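You operate a simulated robot arm through the tools that you are given. There is no shell and no other tool.

You run a simulated two-armed robot. Do the job below in one go: nothing can be reset, and whatever is moved stays where it is left.

Task
Set the LIFT and WEB knobs to 2, then start boom, lift and web in that order.
Fine: purple, orange and white levers to RUN, their lamps lit; the other levers and knobs of the valve box stay as they are.

It is judged by the outcome, as a careful person would: the job done as asked, and still so three seconds after it is handed in. It fails if anything else is knocked over, pushed out of place, dropped, spilled or broken.

Robot
Two 7-joint arms with fingered hands on one trunk that stands fixed in place. Base frame: the origin is at the foot of the trunk, x ahead of it, y to its left, z up. Readings come in m, degrees, newtons and seconds.
The left shoulder is at [0.036, 0.173, 1.197], the right one opposite. With the tool pointing down near the work surface each hand reaches from about 0.1 to 0.76 m from the base axis, measured 20 degrees to its own side. Payload 3.5 kg a hand.
The TCP of each hand is the grasp point between the finger pads, 0.025 m short of the fingertips. In the tool frame z runs along the fingers and y along their closing line. The gripper opens to 0.088 m; its body begins 0.029 m behind the TCP. The gripper is a hand of 3 fingers: y runs from the thumb to the fingers, the wrist lies at [-0.013, -0.097, -0.162] in the tool frame, and closing takes about 1.5 s.
Orientation is that of the tool frame in the base frame, as [roll, pitch, yaw] about the fixed x, y, z axes, in that order (R = Rz(yaw) Ry(pitch) Rx(roll)). With the fingers straight down and the wrist toward the robot, the tool's x, y and z point along [0, 1, 0], [1, 0, 0] and [0, 0, -1] of the base frame.

Tools
- The arms move only by the tool nudge_tool. It takes "left_steps", "right_steps" or both (then of equal length, played together; a hand with none holds still); each is a list of rows, each a list of 3 entries, a list of its own where there are three numbers: the shift along the base's x, y, z in units of 25 mm (1.0 is 25 mm), then the turn, a rotation vector about the base's x, y, z in units of 6 degrees (1.0 is 6 degrees), then the gripper command, from -1 (shut) to 1 (fully open), values between in proportion. In form: [[[tx, ty, tz], [rx, ry, rz], hand], ...]. A call has 1 to 20 rows; each row shifts and turns the commanded pose from where the row before left it. A call with a number of a shift or a turn outside -1 to 1 is refused whole. Each row takes 0.2 s and may step no farther than 0.05 m and 8.6 degrees from the row before; otherwise, or with a gripper value out of range, the whole call is refused. Where a pose cannot be reached the arm comes as near as it can. A force on the tool above 40 N (or 10 N above the force at the start of the call, whichever is more), or a blocked arm, ends the call early, and 0.2 s more pass. The fingers move at their own pace (about 0.072 m/s each) and stop on an object; they squeeze with about 25 N. The grip force told is the motor's: it shows also when the fingers shut on nothing. Time passes only in rows, and 0.2 s behind the last, so rows that do not move let the fingers close. The reply holds the time, the measured pose of the TCP, the force on the tool along the base axes, the opening and the grip force, in the units named above and with some noise, with the torque about the TCP (base axes, N m) and any sound that the robot's microphone picked up.
- Cameras (640 x 400 px; columns grow to the right, rows downward): "scene" is now at [0.1048, -0.064, 1.4398]; the picture's right is [-0.68, -0.73, 0.06], its down [-0.35, 0.26, -0.90] and it looks along [0.64, -0.63, -0.43] (base axes); focal length 214 px, centre (320, 200). "left" rides on the left gripper at [-0.058, -0.085, -0.099] in its tool frame; the picture's right is [-0.67, -0.35, 0.66], its down [0.69, -0.63, 0.37] and it looks along [0.28, 0.69, 0.66] (tool axes); focal length 261 px, centre (320, 200). "right" rides on the right gripper at [0.058, -0.085, -0.099] in its tool frame; the picture's right is [-0.67, 0.35, -0.66], its down [-0.69, -0.63, 0.37] and it looks along [-0.29, 0.69, 0.66] (tool axes); focal length 261 px, centre (320, 200). There is no depth. A picture from a camera that has moved, and an enlarged one, comes with that camera's place and axes in the base frame and with its lens.
- get_image(camera): a new picture of that camera. The clock stands still meanwhile.
- raise_lower(by): moves the trunk up (or, below 0, down) by that many m; the arms and the scene camera ride with it, the base frame stays. It gives what a move gives, with no picture.
- preshape(shape, hand): the hand has 3 fingers and takes this shape, open, in about a second: jaw (thumb against the fingers, like two jaws); tri (thumb and two fingers); tip (a fingertip pinch); poke (one finger out to press); point (the index stretched); flat (the hand flat); cup (the hand cupped); fist (a fist). The gripper value then closes the fingers along that shape, each until it touches; the sizes above hold for jaw. It gives what a move gives, with no picture.
- turn_head(pan, tilt): turns the head with the scene camera to pan (to the left, within 86 degrees either way) and tilt (down, from -29 to 69), counted from straight ahead of the robot (the tilt from the chest, where the trunk bows). It gives what a move gives.
- inspect(camera, box): a new picture of the part [left, top, right, bottom] of that camera's present view, enlarged. The clock stands still meanwhile.
- close_job(): hands the job in; it is judged then, once.

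Nothing tells you positions but the pictures and the camera data. Unless the task says otherwise, let go and move clear before handing in.

The tools are called after "Emit:" by a JSON object that holds its "fn" and its "kwargs". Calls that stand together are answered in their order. nudge_tool: Moves the arms, as the interface text tells. Its arguments: {"type":"object","properties":{"left_steps":{"type":"array","items":{"type":"array"}},"right_steps":{"type":"array","items":{"type":"array"}}},"required":[]} The other tools are called the same way: raise_lower (by) moves the trunk up or down; preshape (shape, hand) gives the hand a shape; turn_head (pan, tilt) turns the head that bears the scene camera; get_image (camera) takes a picture; inspect (camera, box) takes an enlarged picture of a part of a camera's view; close_job () hands the job in.

At the start:

```text
time: 0.0
left_eef_pos: [0.4272, -0.0731, 1.3374]
left_orientation: [-180.0, 0.0, 90.1]
left_ft_force: [-0.2, -0.9, -0.5]
left_torque: [0.0, 0.04, 0.0]
left_width: 0.0875
left_gripper_force: 0.1
left_shape: jaw
right_eef_pos: [0.3304, -0.3615, 1.3424]
right_orientation: [180.0, 0.0, 90.1]
right_ft_force: [0.6, 0.9, 0.3]
right_torque: [0.0, 0.02, 0.0]
right_width: 0.0878
right_gripper_force: 0.1
right_shape: jaw
trunk travel left (down, up): [-0.275, 0.18]
head pan, tilt (commanded): [-43.2, 22.2]
```

scene: 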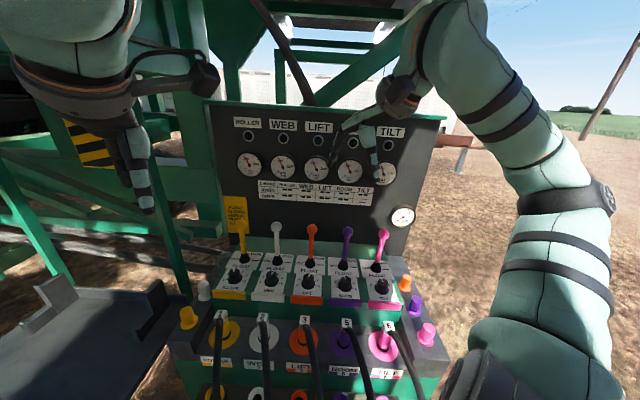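
right: 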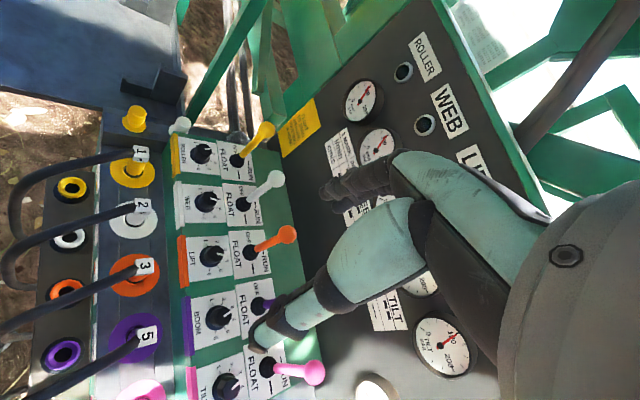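
left: 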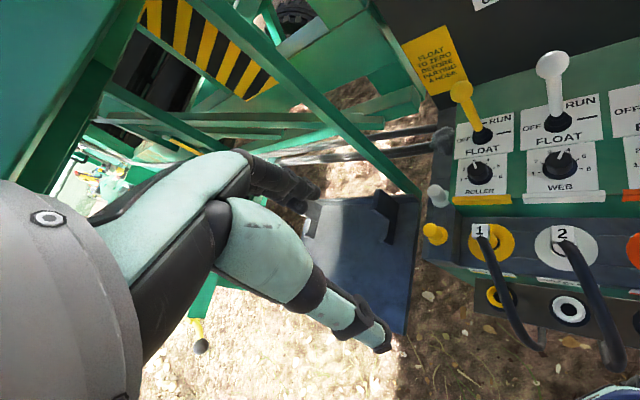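

I see a valve box ahead and to the right, with five levers (yellow, white, orange, purple, pink), a knob below each one, and gauges and lamps on the panel behind. I'll look closer before moving anything.

Emit:
{"fn": "inspect", "kwargs": {"camera": "scene", "box": [200, 210, 440, 360]}}

Emit:
{"fn": "inspect", "kwargs": {"camera": "scene", "box": [210, 100, 450, 250]}}

Emit:
{"fn": "inspect", "kwargs": {"camera": "right", "box": [140, 100, 340, 400]}}

Emit:
{"fn": "inspect", "kwargs": {"camera": "left", "box": [400, 20, 640, 220]}}

```text
2.67 times, centred on (320, 285) of scene
camera zoom: at [0.1048, -0.064, 1.4398], right [-0.68, -0.73, 0.06], down [-0.35, 0.26, -0.9], along [0.64, -0.63, -0.43], focal length 572 px, centre (320, -27)
```

zoom: 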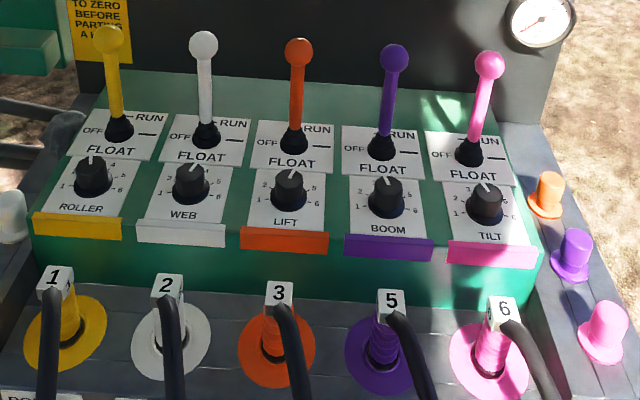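

```text
2.67 times, centred on (330, 175) of scene
camera zoom: at [0.1048, -0.064, 1.4398], right [-0.68, -0.73, 0.06], down [-0.35, 0.26, -0.9], along [0.64, -0.63, -0.43], focal length 572 px, centre (293, 267)
```

zoom: 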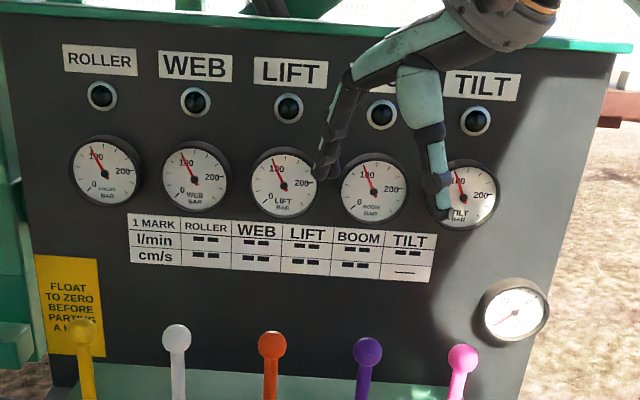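

```text
1.33 times, centred on (240, 250) of right
camera zoom: at [0.246, -0.3046, 1.4392], right [0.35, -0.67, 0.66], down [-0.63, -0.69, -0.37], along [0.69, -0.28, -0.66], focal length 348 px, centre (427, 133)
```

zoom: 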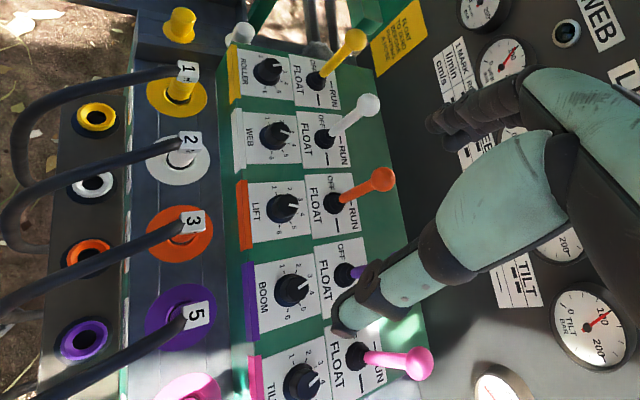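

```text
2.00 times, centred on (520, 120) of left
camera zoom: at [0.3409, -0.1309, 1.4373], right [-0.35, -0.67, -0.66], down [-0.63, 0.68, -0.37], along [0.69, 0.29, -0.66], focal length 521 px, centre (-80, 360)
```

zoom: 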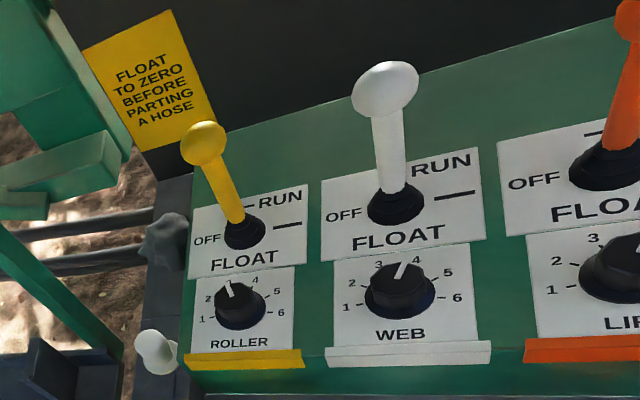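

The panel lies nearly flat, with the levers standing upright and the knobs nearer to me. I'll zoom in further to read the dials and lever markings.

Emit:
{"fn": "inspect", "kwargs": {"camera": "scene", "box": [250, 245, 340, 305]}}

Emit:
{"fn": "inspect", "kwargs": {"camera": "scene", "box": [320, 250, 410, 310]}}

Emit:
{"fn": "inspect", "kwargs": {"camera": "right", "box": [170, 170, 310, 350]}}

Emit:
{"fn": "inspect", "kwargs": {"camera": "left", "box": [510, 80, 640, 210]}}

Emit:
{"fn": "inspect", "kwargs": {"camera": "scene", "box": [250, 170, 400, 220]}}

```text
6.67 times, centred on (295, 275) of scene
camera zoom: at [0.1048, -0.064, 1.4398], right [-0.68, -0.73, 0.06], down [-0.35, 0.26, -0.9], along [0.64, -0.63, -0.43], focal length 1430 px, centre (487, -300)
```

zoom: 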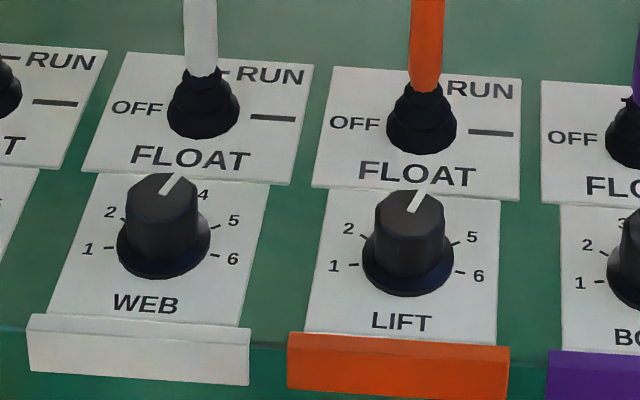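

```text
6.67 times, centred on (365, 280) of scene
camera zoom: at [0.1048, -0.064, 1.4398], right [-0.68, -0.73, 0.06], down [-0.35, 0.26, -0.9], along [0.64, -0.63, -0.43], focal length 1430 px, centre (20, -333)
```

zoom: 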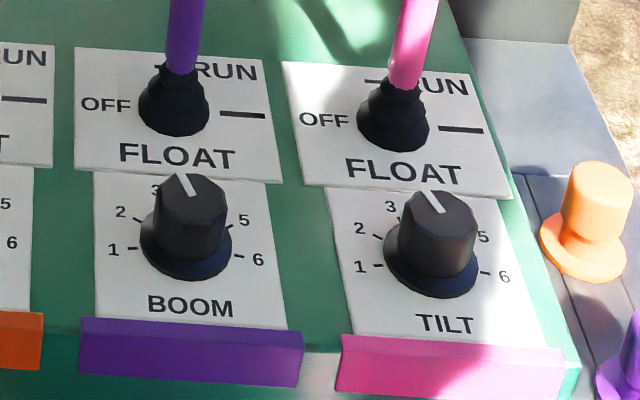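

```text
2.22 times, centred on (240, 260) of right
camera zoom: at [0.246, -0.3046, 1.4392], right [0.35, -0.67, 0.66], down [-0.63, -0.69, -0.37], along [0.69, -0.28, -0.66], focal length 579 px, centre (498, 67)
```

zoom: 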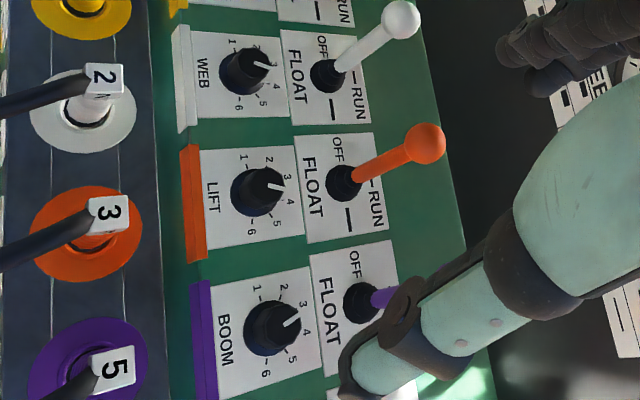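

```text
3.08 times, centred on (575, 145) of left
camera zoom: at [0.3409, -0.1309, 1.4373], right [-0.35, -0.67, -0.66], down [-0.63, 0.68, -0.37], along [0.69, 0.29, -0.66], focal length 802 px, centre (-465, 369)
```

zoom: 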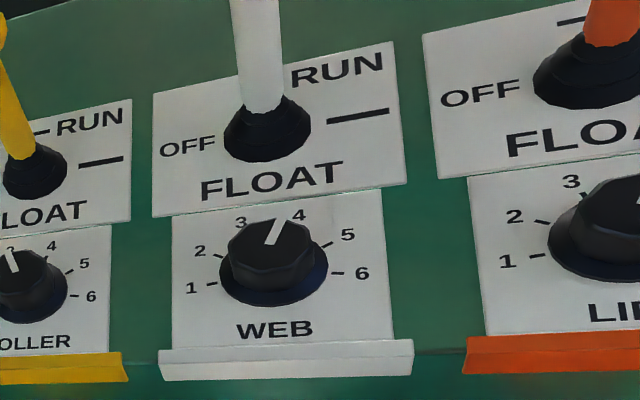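

```text
4.27 times, centred on (325, 195) of scene
camera zoom: at [0.1048, -0.064, 1.4398], right [-0.68, -0.73, 0.06], down [-0.35, 0.26, -0.9], along [0.64, -0.63, -0.43], focal length 915 px, centre (299, 221)
```

zoom: 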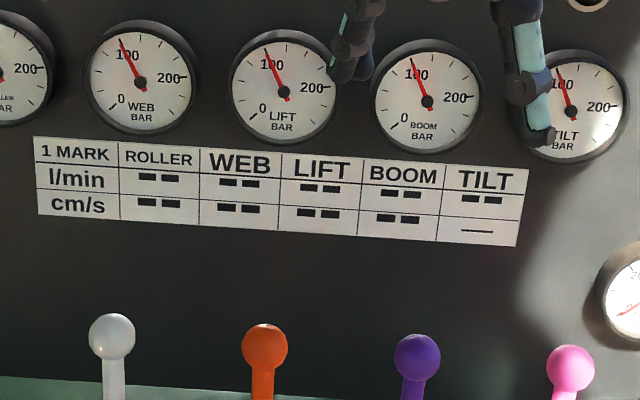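

The box is yawed about -43.5°. By my estimate the levers run from yellow near u=-0.25 to pink near u=+0.18, and they stand upright. Before I plan the grasp, I'll look at the hand shape and the two knob dials more closely.

Emit:
{"fn": "inspect", "kwargs": {"camera": "scene", "box": [320, 40, 480, 220]}}

Emit:
{"fn": "inspect", "kwargs": {"camera": "right", "box": [185, 125, 265, 275]}}

Emit:
{"fn": "inspect", "kwargs": {"camera": "scene", "box": [0, 0, 240, 220]}}

```text
2.22 times, centred on (400, 130) of scene
camera zoom: at [0.1048, -0.064, 1.4398], right [-0.68, -0.73, 0.06], down [-0.35, 0.26, -0.9], along [0.64, -0.63, -0.43], focal length 477 px, centre (142, 356)
```

zoom: 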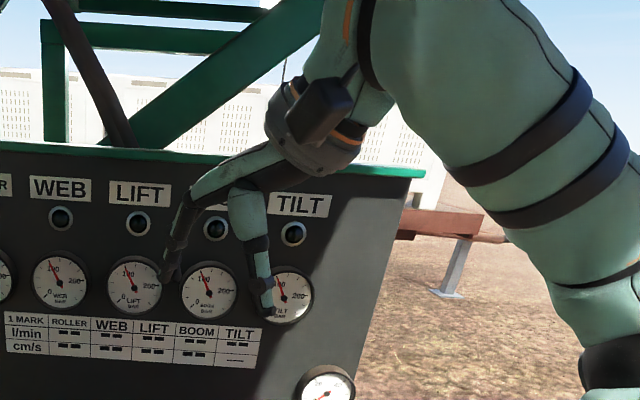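

```text
2.67 times, centred on (225, 200) of right
camera zoom: at [0.246, -0.3046, 1.4392], right [0.35, -0.67, 0.66], down [-0.63, -0.69, -0.37], along [0.69, -0.28, -0.66], focal length 695 px, centre (573, 200)
```

zoom: 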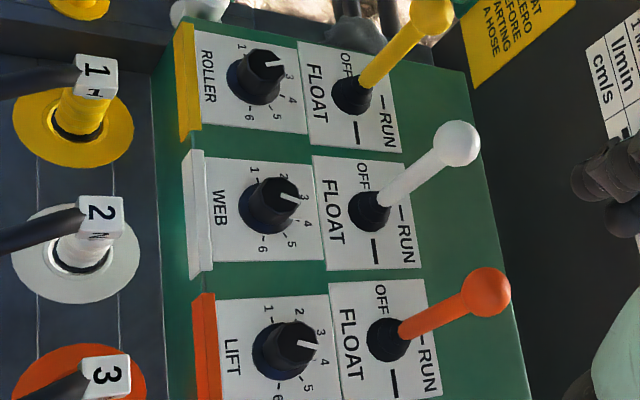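

```text
1.82 times, centred on (120, 110) of scene
camera zoom: at [0.1048, -0.064, 1.4398], right [-0.68, -0.73, 0.06], down [-0.35, 0.26, -0.9], along [0.64, -0.63, -0.43], focal length 390 px, centre (684, 364)
```

zoom: 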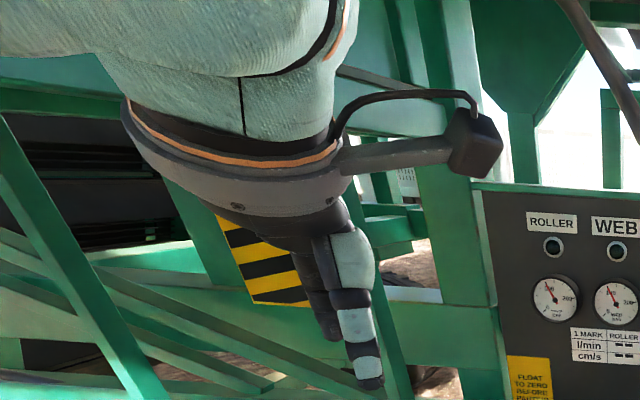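

Both knobs look to be near 4 and have to turn counter-clockwise to 2. RUN looks like a push away from me. I'll turn both hands to face the panel, so their cameras see it better, keeping them above the levers.

Emit:
{"fn": "nudge_tool", "kwargs": {"right_steps": [[[0.12, 0.35, -0.76], [0, 0, -0.725], 1], [[0.12, 0.35, -0.76], [0, 0, -0.725], 1], [[0.12, 0.35, -0.76], [0, 0, -0.725], 1], [[0.12, 0.35, -0.76], [0, 0, -0.725], 1], [[0.12, 0.35, -0.76], [0, 0, -0.725], 1], [[0.12, 0.35, -0.76], [0, 0, -0.725], 1], [[0.12, 0.35, -0.76], [0, 0, -0.725], 1], [[0.12, 0.35, -0.76], [0, 0, -0.725], 1], [[0.12, 0.35, -0.76], [0, 0, -0.725], 1], [[0.12, 0.35, -0.76], [0, 0, -0.725], 1]], "left_steps": [[[0, 0.29, 0], [0, 0, -1], 1], [[0, 0.29, 0], [0, 0, -1], 1], [[0, 0.29, 0], [0, 0, -1], 1], [[0, 0.29, 0], [0, 0, -1], 1], [[0, 0.29, 0], [0, 0, -1], 1], [[0, 0.29, 0], [0, 0, -1], 1], [[0, 0.29, 0], [0, 0, -1], 1], [[0, 0.29, 0], [0, 0, -1], 1], [[0, 0.29, 0], [0, 0, -1], 1], [[0, 0.29, 0], [0, 0, -1], 1]]}}

```text
time: 2.2
left_eef_pos: [0.4283, -0.0005, 1.3384]
left_orientation: [179.9, 0.1, 29.8]
left_ft_force: [0.3, 0.0, -0.6]
left_torque: [-0.05, 0.0, -0.03]
left_width: 0.0878
left_gripper_force: 0.1
left_shape: jaw
right_eef_pos: [0.3614, -0.272, 1.1488]
right_orientation: [-179.9, 0.1, 46.5]
right_ft_force: [0.9, 0.5, -0.4]
right_torque: [0.01, 0.03, -0.04]
right_width: 0.0877
right_gripper_force: 0.1
right_shape: jaw
trunk travel left (down, up): [-0.275, 0.18]
head pan, tilt (commanded): [-43.2, 22.2]
```

Both hands reached their targets. I'll take pictures from all three cameras.

Emit:
{"fn": "get_image", "kwargs": {"camera": "right"}}

Emit:
{"fn": "get_image", "kwargs": {"camera": "left"}}

Emit:
{"fn": "get_image", "kwargs": {"camera": "scene"}}

```text
taken
camera right: at [0.3403, -0.1727, 1.2466], right [-0.21, -0.73, 0.66], down [-0.93, -0.06, -0.36], along [0.31, -0.68, -0.66], focal length 261 px, centre (320, 200)
```

right: 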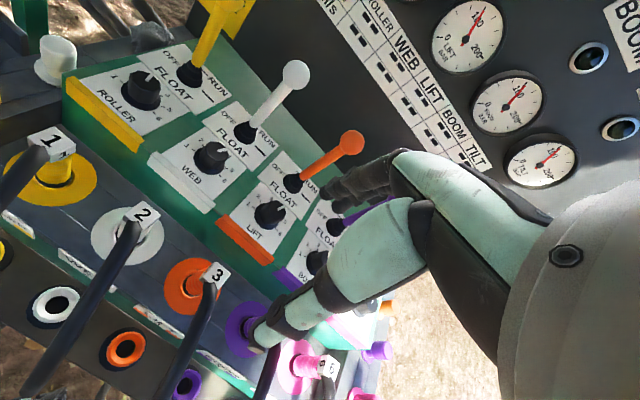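

```text
taken
camera left: at [0.3348, 0.0436, 1.4373], right [-0.76, -0.03, -0.65], down [0.28, 0.89, -0.37], along [0.59, -0.46, -0.66], focal length 261 px, centre (320, 200)
```

left: 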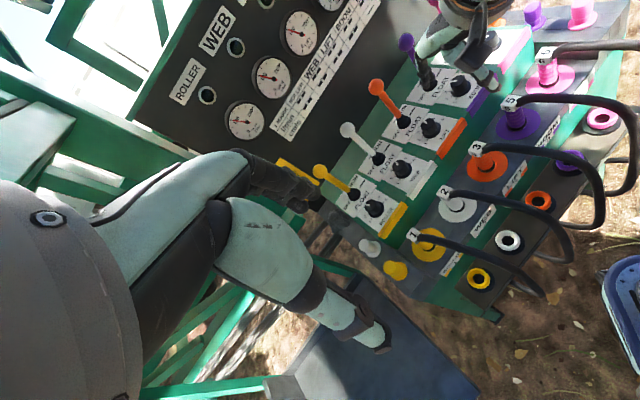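

```text
taken
camera scene: at [0.1067, -0.0639, 1.4396], right [-0.68, -0.73, 0.06], down [-0.36, 0.26, -0.9], along [0.64, -0.63, -0.44], focal length 214 px, centre (320, 200)
```

scene: 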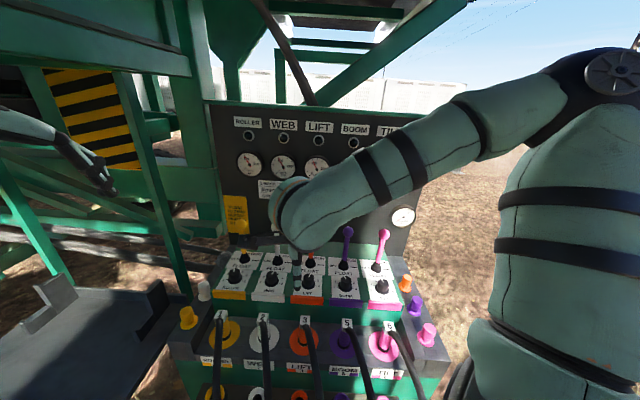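

The right camera now sees the WEB and LIFT dials. I'll enlarge them.

Emit:
{"fn": "inspect", "kwargs": {"camera": "right", "box": [160, 110, 290, 240]}}

Emit:
{"fn": "inspect", "kwargs": {"camera": "left", "box": [340, 70, 480, 210]}}

Emit:
{"fn": "inspect", "kwargs": {"camera": "right", "box": [80, 40, 220, 180]}}

```text
3.08 times, centred on (225, 175) of right
camera zoom: at [0.3403, -0.1727, 1.2466], right [-0.21, -0.73, 0.66], down [-0.93, -0.06, -0.36], along [0.31, -0.68, -0.66], focal length 802 px, centre (612, 277)
```

zoom: 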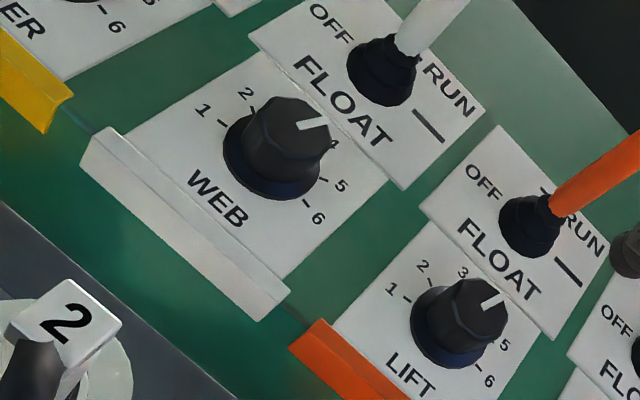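

```text
2.86 times, centred on (410, 140) of left
camera zoom: at [0.3348, 0.0436, 1.4373], right [-0.76, -0.03, -0.65], down [0.28, 0.89, -0.37], along [0.59, -0.46, -0.66], focal length 745 px, centre (63, 371)
```

zoom: 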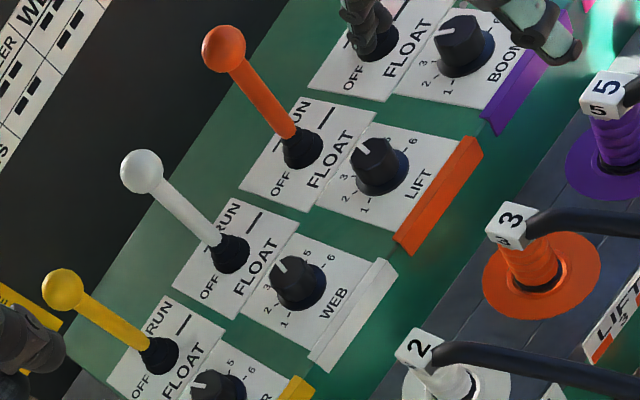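

```text
2.86 times, centred on (150, 110) of right
camera zoom: at [0.3403, -0.1727, 1.2466], right [-0.21, -0.73, 0.66], down [-0.93, -0.06, -0.36], along [0.31, -0.68, -0.66], focal length 745 px, centre (806, 457)
```

zoom: 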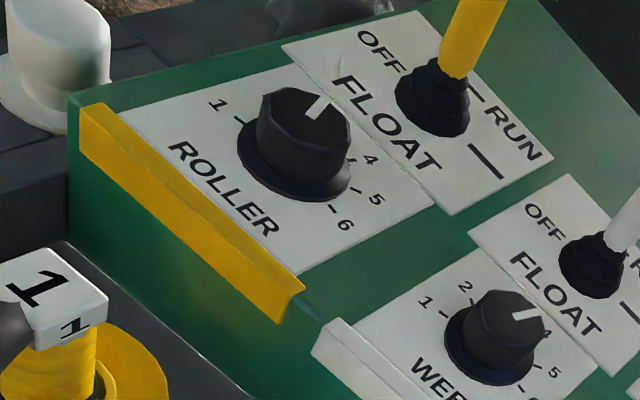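

By triangulation the panel slopes about 13° toward me. The WEB knob is near (0.52, -0.29) and the LIFT knob near (0.43, -0.37), with cap tops at z≈0.975. I'll bring the right hand over LIFT, leaning back along the panel normal with the jaw partly open.

Emit:
{"fn": "nudge_tool", "kwargs": {"right_steps": [[[0.398, -0.491, 0], [-0.497, -0.524, 0], 0.36], [[0.398, -0.491, 0], [-0.497, -0.524, 0], 0.36], [[0.398, -0.491, 0], [-0.497, -0.524, 0], 0.36], [[0.398, -0.491, 0], [0.143, -0.136, -0.852], 0.36], [[0.398, -0.491, 0], [0.143, -0.136, -0.852], 0.36], [[0.398, -0.491, 0], [0.143, -0.136, -0.852], 0.36], [[0.398, -0.491, 0], [0.143, -0.136, -0.852], 0.36], [[0, 0, -0.8], [0, 0, 0], 0.36], [[0, 0, -0.8], [0, 0, 0], 0.36], [[0, 0, 0], [0, 0, 0], 0.36]]}}

Emit:
{"fn": "get_image", "kwargs": {"camera": "right"}}

Emit:
{"fn": "get_image", "kwargs": {"camera": "left"}}

Emit:
{"fn": "get_image", "kwargs": {"camera": "scene"}}

```text
time: 4.4
left_eef_pos: [0.4262, -0.0013, 1.3392]
left_orientation: [180.0, 0.0, 30.1]
left_ft_force: [0.7, 0.1, 0.1]
left_torque: [-0.01, 0.0, 0.01]
left_width: 0.0877
left_gripper_force: 0.1
left_shape: jaw
right_eef_pos: [0.4294, -0.3585, 1.1117]
right_orientation: [167.9, -4.6, 26.0]
right_ft_force: [0.1, 0.1, -0.5]
right_torque: [-0.03, 0.02, -0.03]
right_width: 0.0601
right_gripper_force: 0.0
right_shape: jaw
trunk travel left (down, up): [-0.275, 0.18]
head pan, tilt (commanded): [-43.2, 22.2]
```

```text
taken
camera right: at [0.4307, -0.2439, 1.1939], right [-0.56, -0.5, 0.66], down [-0.81, 0.2, -0.54], along [0.14, -0.84, -0.52], focal length 261 px, centre (320, 200)
```

right: 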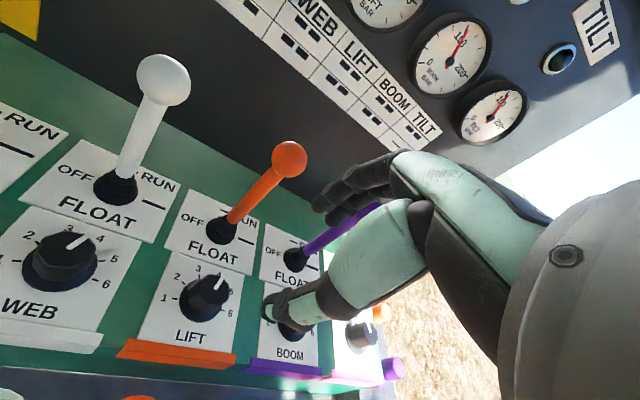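

```text
taken
camera left: at [0.3328, 0.0434, 1.438], right [-0.75, -0.03, -0.66], down [0.28, 0.89, -0.37], along [0.59, -0.46, -0.66], focal length 261 px, centre (320, 200)
```

left: 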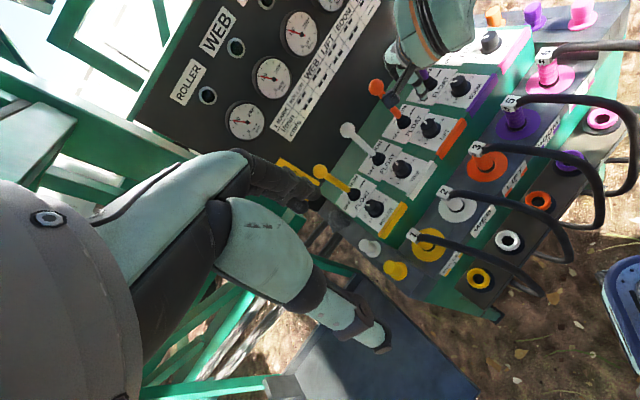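

```text
taken
camera scene: at [0.1047, -0.0638, 1.4399], right [-0.68, -0.73, 0.06], down [-0.35, 0.26, -0.9], along [0.64, -0.63, -0.43], focal length 214 px, centre (320, 200)
```

scene: 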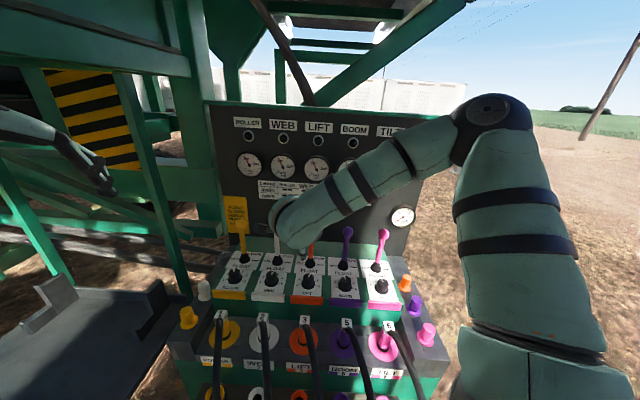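

The hand is above LIFT and the view of the dials is good. I'll enlarge them to pin down positions and pointer angles.

Emit:
{"fn": "inspect", "kwargs": {"camera": "right", "box": [120, 240, 280, 370]}}

Emit:
{"fn": "inspect", "kwargs": {"camera": "right", "box": [0, 190, 150, 360]}}

Emit:
{"fn": "inspect", "kwargs": {"camera": "left", "box": [340, 60, 500, 210]}}

```text
3.08 times, centred on (200, 305) of right
camera zoom: at [0.4307, -0.2439, 1.1939], right [-0.56, -0.5, 0.66], down [-0.81, 0.2, -0.54], along [0.14, -0.84, -0.52], focal length 802 px, centre (689, -123)
```

zoom: 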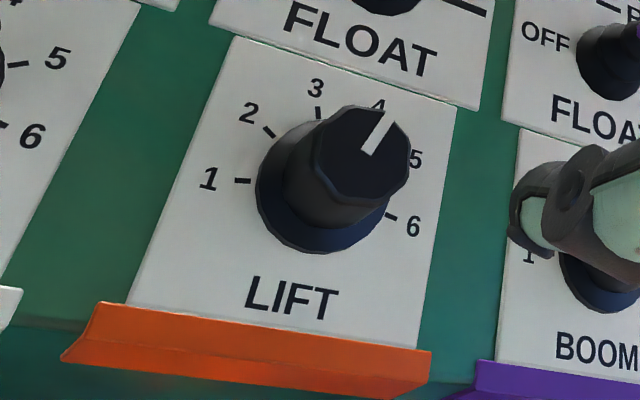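

```text
2.35 times, centred on (75, 275) of right
camera zoom: at [0.4307, -0.2439, 1.1939], right [-0.56, -0.5, 0.66], down [-0.81, 0.2, -0.54], along [0.14, -0.84, -0.52], focal length 613 px, centre (896, 24)
```

zoom: 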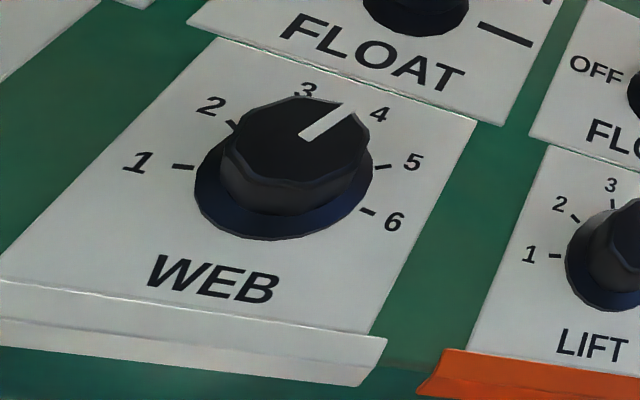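

```text
2.67 times, centred on (420, 135) of left
camera zoom: at [0.3328, 0.0434, 1.438], right [-0.75, -0.03, -0.66], down [0.28, 0.89, -0.37], along [0.59, -0.46, -0.66], focal length 695 px, centre (53, 373)
```

zoom: 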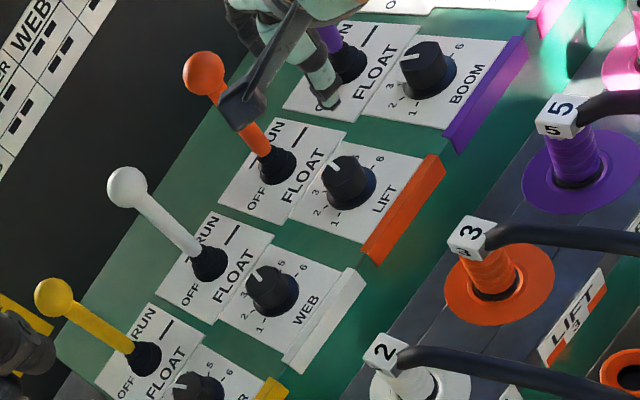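

By closer triangulation the panel is in fact flat at z≈0.928. The knobs are about 28 mm tall with vertical axes and steps of about 40°, and both point at 4. LIFT sits at u=-0.034, v=0.592. I'll reduce the tilt, narrow the jaw and come down partway.

Emit:
{"fn": "nudge_tool", "kwargs": {"right_steps": [[[0, 0, 0], [0.459, 0.483, 0], 0.16], [[0, 0, 0], [0.459, 0.483, 0], 0.16], [[0.11, -0.127, -0.8], [0, 0, 0], 0.16], [[0.11, -0.127, -0.8], [0, 0, 0], 0.16], [[0.11, -0.127, -0.8], [0, 0, 0], 0.16], [[0.11, -0.127, -0.8], [0, 0, 0], 0.16], [[0, 0, 0], [0, 0, 0], 0.16]]}}

Emit:
{"fn": "get_image", "kwargs": {"camera": "right"}}

Emit:
{"fn": "inspect", "kwargs": {"camera": "left", "box": [340, 0, 540, 150]}}

Emit:
{"fn": "inspect", "kwargs": {"camera": "scene", "box": [220, 180, 420, 320]}}

```text
time: 6.0
left_eef_pos: [0.426, -0.0015, 1.3393]
left_orientation: [-180.0, 0.1, 30.1]
left_ft_force: [-0.3, 1.2, -1.0]
left_torque: [0.0, -0.06, 0.01]
left_width: 0.0875
left_gripper_force: 0.1
left_shape: jaw
right_eef_pos: [0.4412, -0.3711, 1.0297]
right_orientation: [175.3, -1.8, 25.7]
right_ft_force: [-0.3, -0.3, -0.5]
right_torque: [-0.04, 0.02, 0.0]
right_width: 0.0512
right_gripper_force: 0.1
right_shape: jaw
trunk travel left (down, up): [-0.275, 0.18]
head pan, tilt (commanded): [-43.2, 22.2]
```

```text
taken
camera right: at [0.4523, -0.2652, 1.1212], right [-0.5, -0.56, 0.66], down [-0.86, 0.25, -0.44], along [0.08, -0.79, -0.61], focal length 261 px, centre (320, 200)
```

right: 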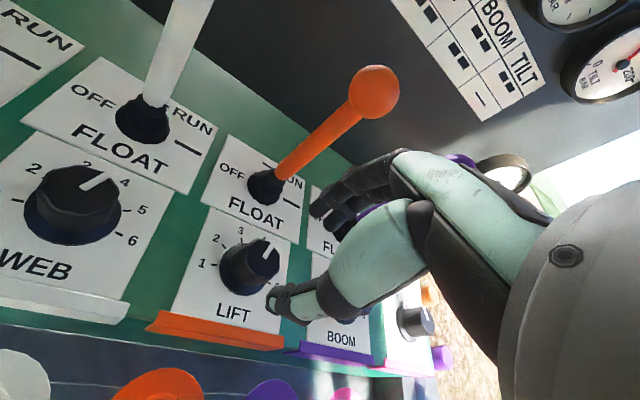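

```text
2.67 times, centred on (440, 75) of left
camera zoom: at [0.3327, 0.0435, 1.438], right [-0.75, -0.03, -0.66], down [0.28, 0.89, -0.37], along [0.59, -0.46, -0.66], focal length 695 px, centre (0, 533)
```

zoom: 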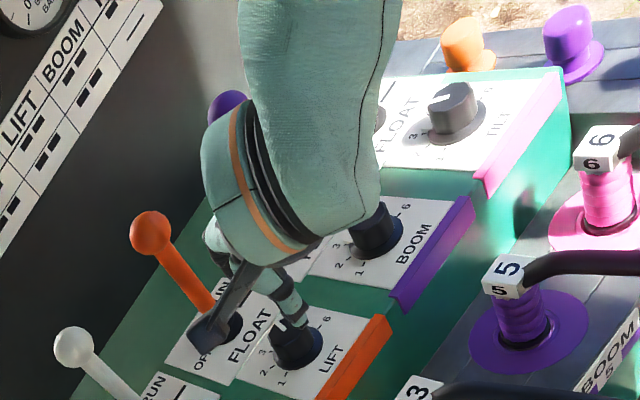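

```text
2.86 times, centred on (320, 250) of scene
camera zoom: at [0.1047, -0.0637, 1.4399], right [-0.68, -0.73, 0.06], down [-0.35, 0.26, -0.9], along [0.64, -0.63, -0.43], focal length 613 px, centre (320, 57)
```

zoom: 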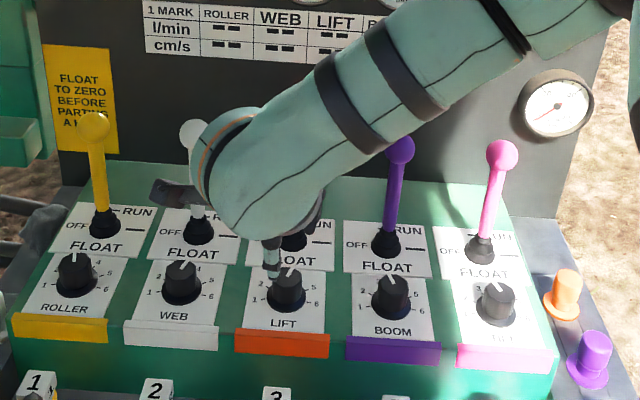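

The hand clears the lever. I'll move over the knob axis and come down until the fingertips are just above the cap, then check centring.

Emit:
{"fn": "nudge_tool", "kwargs": {"right_steps": [[[0.151, -0.153, -0.55], [0, 0, 0], 0.16], [[0.151, -0.153, -0.55], [0, 0, 0], 0.16], [[0.151, -0.153, -0.55], [0, 0, 0], 0.16], [[0, 0, 0], [0, 0, 0], 0.16]]}}

Emit:
{"fn": "get_image", "kwargs": {"camera": "right"}}

Emit:
{"fn": "inspect", "kwargs": {"camera": "left", "box": [380, 60, 500, 150]}}

Emit:
{"fn": "inspect", "kwargs": {"camera": "scene", "box": [270, 230, 360, 310]}}

```text
time: 7.0
left_eef_pos: [0.4273, -0.0009, 1.3383]
left_orientation: [179.9, -0.1, 30.1]
left_ft_force: [-0.2, 0.1, 0.2]
left_torque: [0.0, -0.02, -0.02]
left_width: 0.0876
left_gripper_force: 0.0
left_shape: jaw
right_eef_pos: [0.4535, -0.3833, 0.9898]
right_orientation: [175.3, -1.8, 25.6]
right_ft_force: [-0.6, -0.2, -0.1]
right_torque: [0.0, 0.02, 0.02]
right_width: 0.0516
right_gripper_force: 0.0
right_shape: jaw
trunk travel left (down, up): [-0.275, 0.18]
head pan, tilt (commanded): [-43.2, 22.2]
```

```text
taken
camera right: at [0.4629, -0.277, 1.0811], right [-0.5, -0.56, 0.66], down [-0.86, 0.25, -0.44], along [0.08, -0.79, -0.61], focal length 261 px, centre (320, 200)
```

right: 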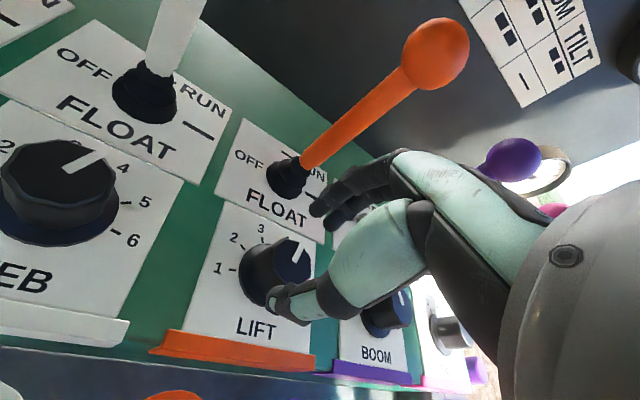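

```text
4.44 times, centred on (440, 105) of left
camera zoom: at [0.3329, 0.0434, 1.4379], right [-0.75, -0.03, -0.66], down [0.28, 0.89, -0.37], along [0.59, -0.46, -0.66], focal length 1158 px, centre (-213, 622)
```

zoom: 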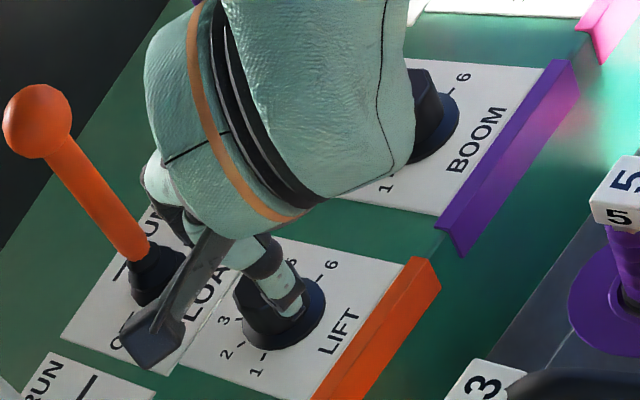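

```text
5.00 times, centred on (315, 270) of scene
camera zoom: at [0.1049, -0.0638, 1.4399], right [-0.68, -0.73, 0.06], down [-0.35, 0.26, -0.9], along [0.64, -0.63, -0.43], focal length 1072 px, centre (345, -150)
```

zoom: 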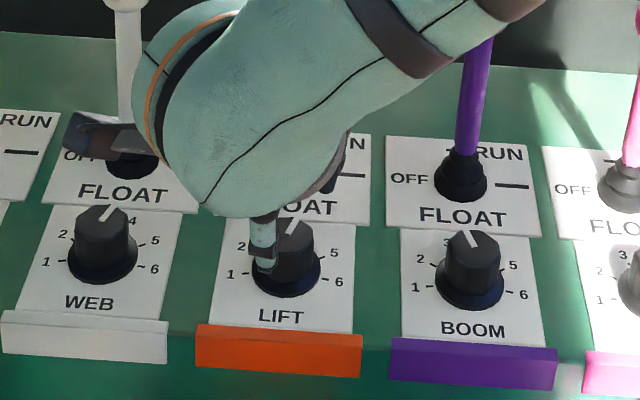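

It looks centred. I'll descend so the pads straddle the cap, then close gently.

Emit:
{"fn": "nudge_tool", "kwargs": {"right_steps": [[[-0.02, 0, -0.48], [0, 0, 0], 0.16], [[-0.02, 0, -0.48], [0, 0, 0], 0.16], [[0, 0, 0], [0, 0, 0], 0.16]]}}

Emit:
{"fn": "get_image", "kwargs": {"camera": "right"}}

Emit:
{"fn": "inspect", "kwargs": {"camera": "scene", "box": [270, 230, 360, 310]}}

```text
time: 7.8
left_eef_pos: [0.4268, -0.0009, 1.3383]
left_orientation: [180.0, -0.1, 30.1]
left_ft_force: [-0.7, -0.4, 0.6]
left_torque: [-0.02, 0.02, 0.02]
left_width: 0.0876
left_gripper_force: 0.1
left_shape: jaw
right_eef_pos: [0.4505, -0.3833, 0.9672]
right_orientation: [175.4, -1.8, 25.6]
right_ft_force: [0.0, 0.3, 0.1]
right_torque: [-0.02, 0.0, 0.01]
right_width: 0.0517
right_gripper_force: 0.0
right_shape: jaw
trunk travel left (down, up): [-0.275, 0.18]
head pan, tilt (commanded): [-43.2, 22.2]
```

```text
taken
camera right: at [0.4602, -0.2773, 1.0596], right [-0.5, -0.57, 0.66], down [-0.86, 0.25, -0.44], along [0.08, -0.79, -0.61], focal length 261 px, centre (320, 200)
```

right: 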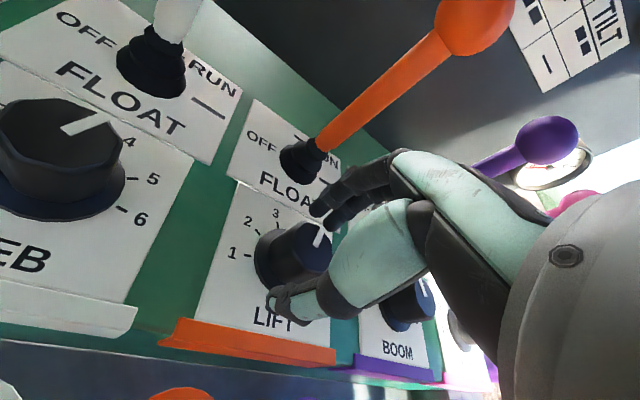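

```text
5.00 times, centred on (315, 270) of scene
camera zoom: at [0.1047, -0.0637, 1.4399], right [-0.68, -0.73, 0.06], down [-0.35, 0.26, -0.9], along [0.64, -0.63, -0.43], focal length 1072 px, centre (345, -150)
```

zoom: 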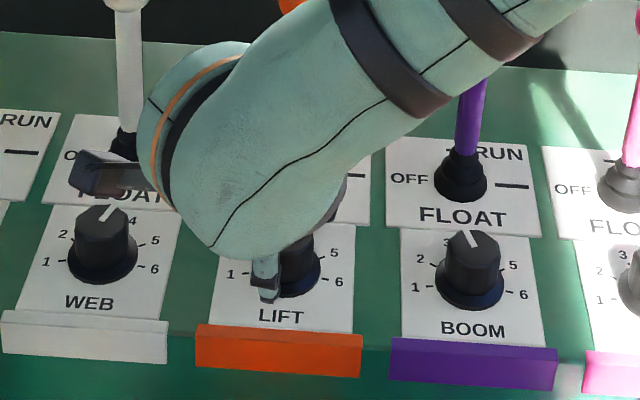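

The cap sits between the thumb and fingers, with no contact force yet. I'll close on it.

Emit:
{"fn": "nudge_tool", "kwargs": {"right_steps": [[[0, 0, 0], [0, 0, 0], -0.3], [[0, 0, 0], [0, 0, 0], -1], [[0, 0, 0], [0, 0, 0], -1], [[0, 0, 0], [0, 0, 0], -1], [[0, 0, 0], [0, 0, 0], -1], [[0, 0, 0], [0, 0, 0], -1]]}}

Emit:
{"fn": "get_image", "kwargs": {"camera": "right"}}

Emit:
{"fn": "inspect", "kwargs": {"camera": "scene", "box": [270, 230, 360, 310]}}

```text
time: 9.2
left_eef_pos: [0.4265, -0.0013, 1.3386]
left_orientation: [-180.0, 0.0, 30.1]
left_ft_force: [-0.3, -0.1, 0.8]
left_torque: [0.01, -0.02, 0.0]
left_width: 0.0875
left_gripper_force: 0.0
left_shape: jaw
right_eef_pos: [0.4505, -0.3841, 0.9678]
right_orientation: [175.4, -1.9, 25.6]
right_ft_force: [-2.0, 1.6, -1.6]
right_torque: [0.06, 0.06, 0.02]
right_width: 0.0242
right_gripper_force: 25.4
right_shape: jaw
trunk travel left (down, up): [-0.275, 0.18]
head pan, tilt (commanded): [-43.2, 22.2]
```

```text
taken
camera right: at [0.4601, -0.2774, 1.0595], right [-0.5, -0.57, 0.66], down [-0.86, 0.25, -0.44], along [0.08, -0.79, -0.61], focal length 261 px, centre (320, 200)
```

right: 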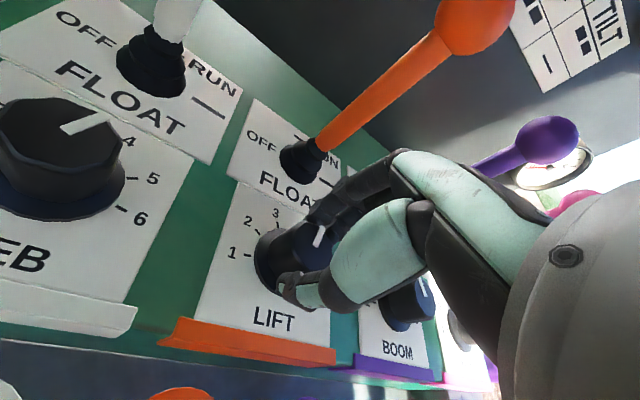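

```text
5.00 times, centred on (315, 270) of scene
camera zoom: at [0.1048, -0.0639, 1.4398], right [-0.68, -0.73, 0.06], down [-0.35, 0.26, -0.9], along [0.64, -0.63, -0.43], focal length 1072 px, centre (345, -150)
```

zoom: 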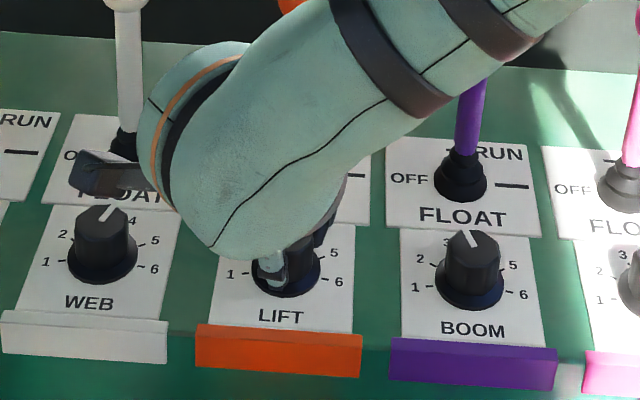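

I have a firm grip on the LIFT knob, width 24 mm. I'll turn it counter-clockwise in stages.

Emit:
{"fn": "nudge_tool", "kwargs": {"right_steps": [[[0, 0, 0], [0, 0, 0.8], -1], [[0, 0, 0], [0, 0, 0.8], -1], [[0, 0, 0], [0, 0, 0.8], -1], [[0, 0, 0], [0, 0, 0.8], -1], [[0, 0, 0], [0, 0, 0.8], -1], [[0, 0, 0], [0, 0, 0], -1]]}}

Emit:
{"fn": "get_image", "kwargs": {"camera": "right"}}

Emit:
{"fn": "inspect", "kwargs": {"camera": "scene", "box": [270, 230, 360, 310]}}

```text
time: 10.6
left_eef_pos: [0.4257, -0.0016, 1.3381]
left_orientation: [-180.0, 0.1, 30.1]
left_ft_force: [-0.6, 0.1, 0.5]
left_torque: [-0.01, -0.03, 0.01]
left_width: 0.0877
left_gripper_force: 0.0
left_shape: jaw
right_eef_pos: [0.4514, -0.3834, 0.9672]
right_orientation: [175.3, -1.8, 49.8]
right_ft_force: [0.7, -3.3, 5.3]
right_torque: [-0.06, 0.0, -0.05]
right_width: 0.0239
right_gripper_force: 25.0
right_shape: jaw
trunk travel left (down, up): [-0.275, 0.18]
head pan, tilt (commanded): [-43.2, 22.2]
```

```text
taken
camera right: at [0.4169, -0.2824, 1.0586], right [-0.22, -0.72, 0.66], down [-0.89, -0.13, -0.44], along [0.4, -0.69, -0.61], focal length 261 px, centre (320, 200)
```

right: 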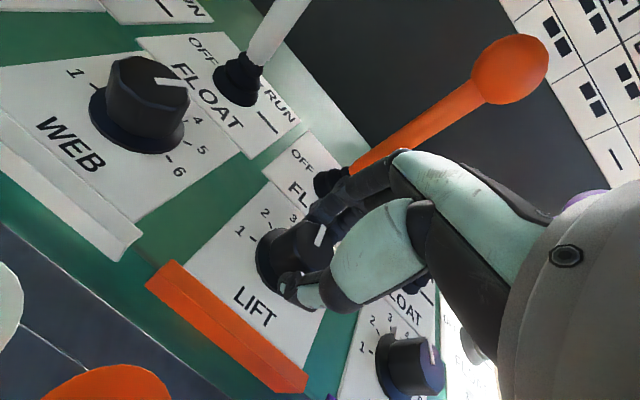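

```text
5.00 times, centred on (315, 270) of scene
camera zoom: at [0.1045, -0.0641, 1.4399], right [-0.68, -0.73, 0.06], down [-0.35, 0.26, -0.9], along [0.64, -0.63, -0.43], focal length 1072 px, centre (345, -150)
```

zoom: 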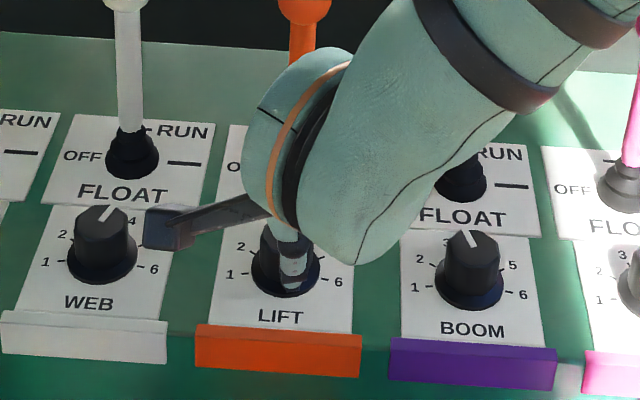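

The knob is following the hand. I'll keep turning.

Emit:
{"fn": "nudge_tool", "kwargs": {"right_steps": [[[0, 0, 0], [0, 0, 0.9], -1], [[0, 0, 0], [0, 0, 0.9], -1], [[0, 0, 0], [0, 0, 0.9], -1], [[0, 0, 0], [0, 0, 0.9], -1], [[0, 0, 0], [0, 0, 0.9], -1], [[0, 0, 0], [0, 0, 0], -1]]}}

Emit:
{"fn": "get_image", "kwargs": {"camera": "right"}}

Emit:
{"fn": "inspect", "kwargs": {"camera": "scene", "box": [250, 200, 360, 310]}}

```text
time: 12.0
left_eef_pos: [0.4256, -0.0008, 1.3388]
left_orientation: [179.9, 0.1, 30.1]
left_ft_force: [0.1, 0.4, 0.4]
left_torque: [0.0, -0.03, 0.02]
left_width: 0.0877
left_gripper_force: 0.1
left_shape: jaw
right_eef_pos: [0.4522, -0.3845, 0.9676]
right_orientation: [175.3, -1.7, 76.8]
right_ft_force: [3.8, 0.8, 6.5]
right_torque: [0.01, -0.11, -0.02]
right_width: 0.0236
right_gripper_force: 25.1
right_shape: jaw
trunk travel left (down, up): [-0.275, 0.18]
head pan, tilt (commanded): [-43.2, 22.2]
```

```text
taken
camera right: at [0.3749, -0.3097, 1.0584], right [0.13, -0.74, 0.66], down [-0.74, -0.52, -0.44], along [0.67, -0.43, -0.61], focal length 261 px, centre (320, 200)
```

right: 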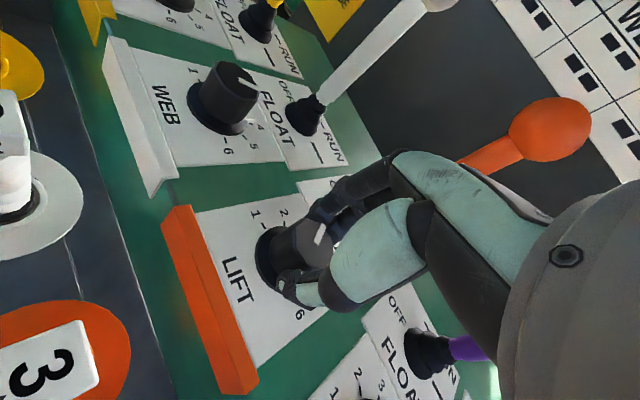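

```text
3.64 times, centred on (305, 255) of scene
camera zoom: at [0.105, -0.063, 1.4399], right [-0.68, -0.73, 0.06], down [-0.35, 0.26, -0.9], along [0.64, -0.63, -0.43], focal length 780 px, centre (374, 0)
```

zoom: 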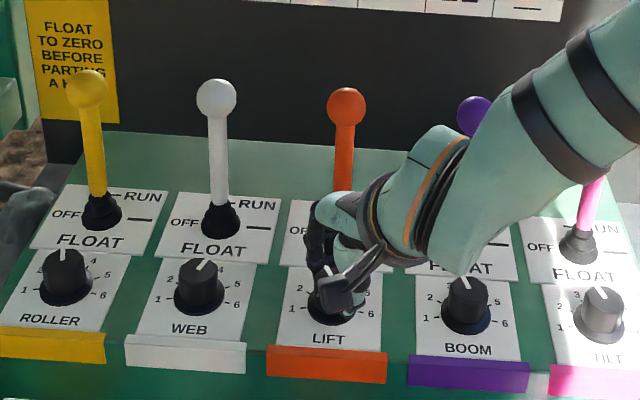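

Emit:
{"fn": "nudge_tool", "kwargs": {"right_steps": [[[0, 0, 0], [0, 0, 0.8], -1], [[0, 0, 0], [0, 0, 0.8], -1], [[0, 0, 0], [0, 0, 0.8], -1], [[0, 0, 0], [0, 0, 0.8], -1], [[0, 0, 0], [0, 0, 0.8], -1], [[0, 0, 0], [0, 0, 0.8], -1], [[0, 0, 0], [0, 0, 0], -1]]}}

Emit:
{"fn": "get_image", "kwargs": {"camera": "right"}}

Emit:
{"fn": "inspect", "kwargs": {"camera": "scene", "box": [250, 200, 380, 310]}}

```text
time: 13.6
left_eef_pos: [0.4281, -0.0002, 1.3386]
left_orientation: [179.9, 0.0, 30.1]
left_ft_force: [-0.4, 0.5, 0.7]
left_torque: [0.0, 0.02, -0.02]
left_width: 0.0878
left_gripper_force: 0.0
left_shape: jaw
right_eef_pos: [0.4518, -0.3838, 0.967]
right_orientation: [175.4, -1.7, 105.6]
right_ft_force: [6.8, 3.2, 3.8]
right_torque: [0.03, -0.12, 0.01]
right_width: 0.0234
right_gripper_force: 24.7
right_shape: jaw
trunk travel left (down, up): [-0.275, 0.18]
head pan, tilt (commanded): [-43.2, 22.2]
```

```text
taken
camera right: at [0.3491, -0.3561, 1.0587], right [0.47, -0.59, 0.66], down [-0.4, -0.81, -0.44], along [0.79, -0.06, -0.61], focal length 261 px, centre (320, 200)
```

right: 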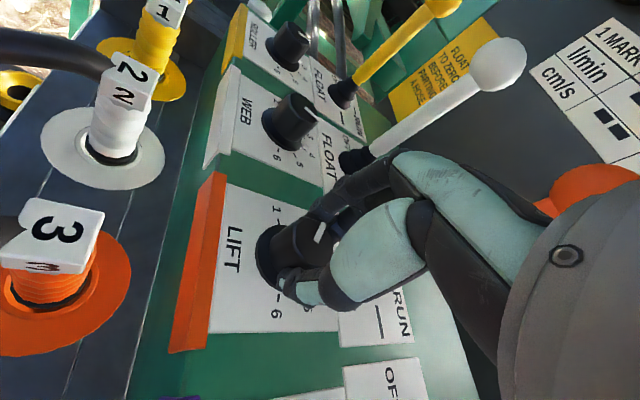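

```text
3.64 times, centred on (315, 255) of scene
camera zoom: at [0.1057, -0.0628, 1.4398], right [-0.68, -0.73, 0.06], down [-0.36, 0.26, -0.9], along [0.64, -0.63, -0.43], focal length 780 px, centre (338, 0)
```

zoom: 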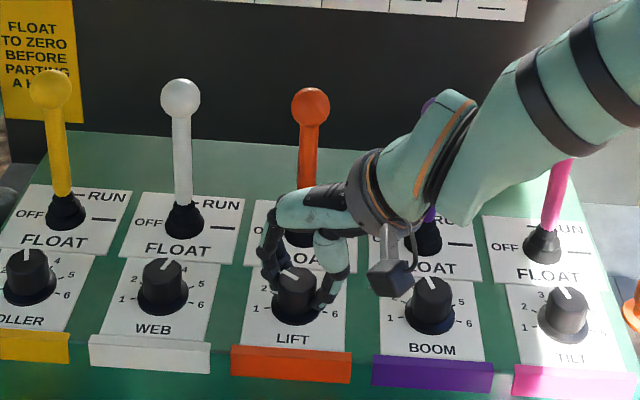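

I've turned it 80° in total. I'll zoom in to check the pointer while still holding.

Emit:
{"fn": "inspect", "kwargs": {"camera": "scene", "box": [285, 260, 335, 305]}}

Emit:
{"fn": "inspect", "kwargs": {"camera": "left", "box": [380, 60, 500, 150]}}

Emit:
{"fn": "inspect", "kwargs": {"camera": "right", "box": [200, 180, 360, 350]}}

```text
8.89 times, centred on (310, 282) of scene
camera zoom: at [0.1057, -0.0628, 1.4398], right [-0.68, -0.73, 0.06], down [-0.36, 0.26, -0.9], along [0.64, -0.63, -0.43], focal length 1906 px, centre (409, -533)
```

zoom: 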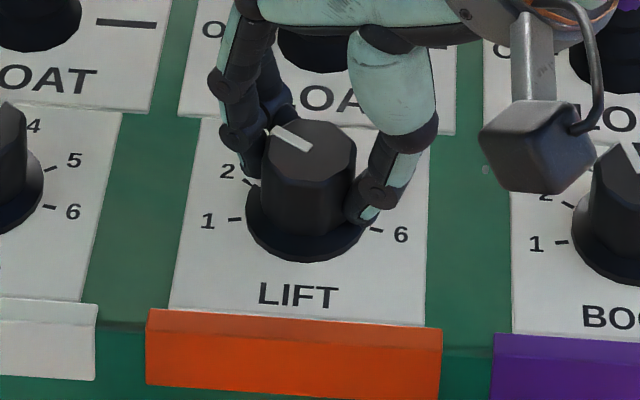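

```text
4.44 times, centred on (440, 105) of left
camera zoom: at [0.3337, 0.0444, 1.4377], right [-0.76, -0.03, -0.65], down [0.28, 0.89, -0.37], along [0.59, -0.46, -0.66], focal length 1158 px, centre (-213, 622)
```

zoom: 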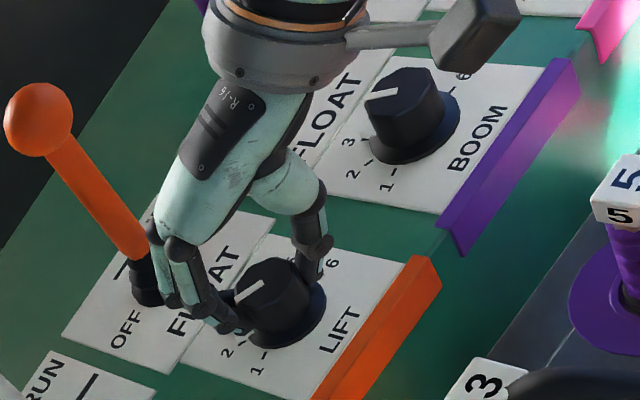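

```text
2.35 times, centred on (280, 265) of right
camera zoom: at [0.3491, -0.3561, 1.0587], right [0.47, -0.59, 0.66], down [-0.4, -0.81, -0.44], along [0.79, -0.06, -0.61], focal length 613 px, centre (414, 47)
```

zoom: 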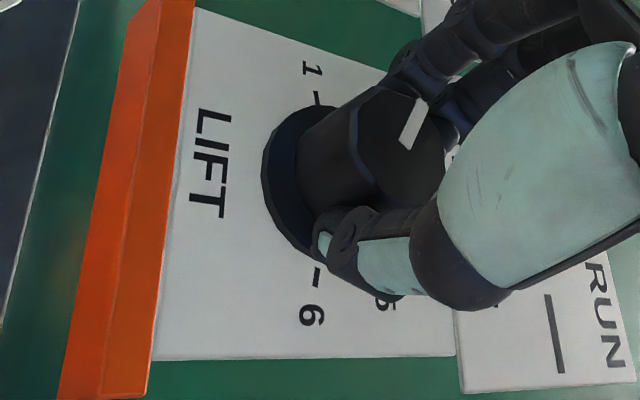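

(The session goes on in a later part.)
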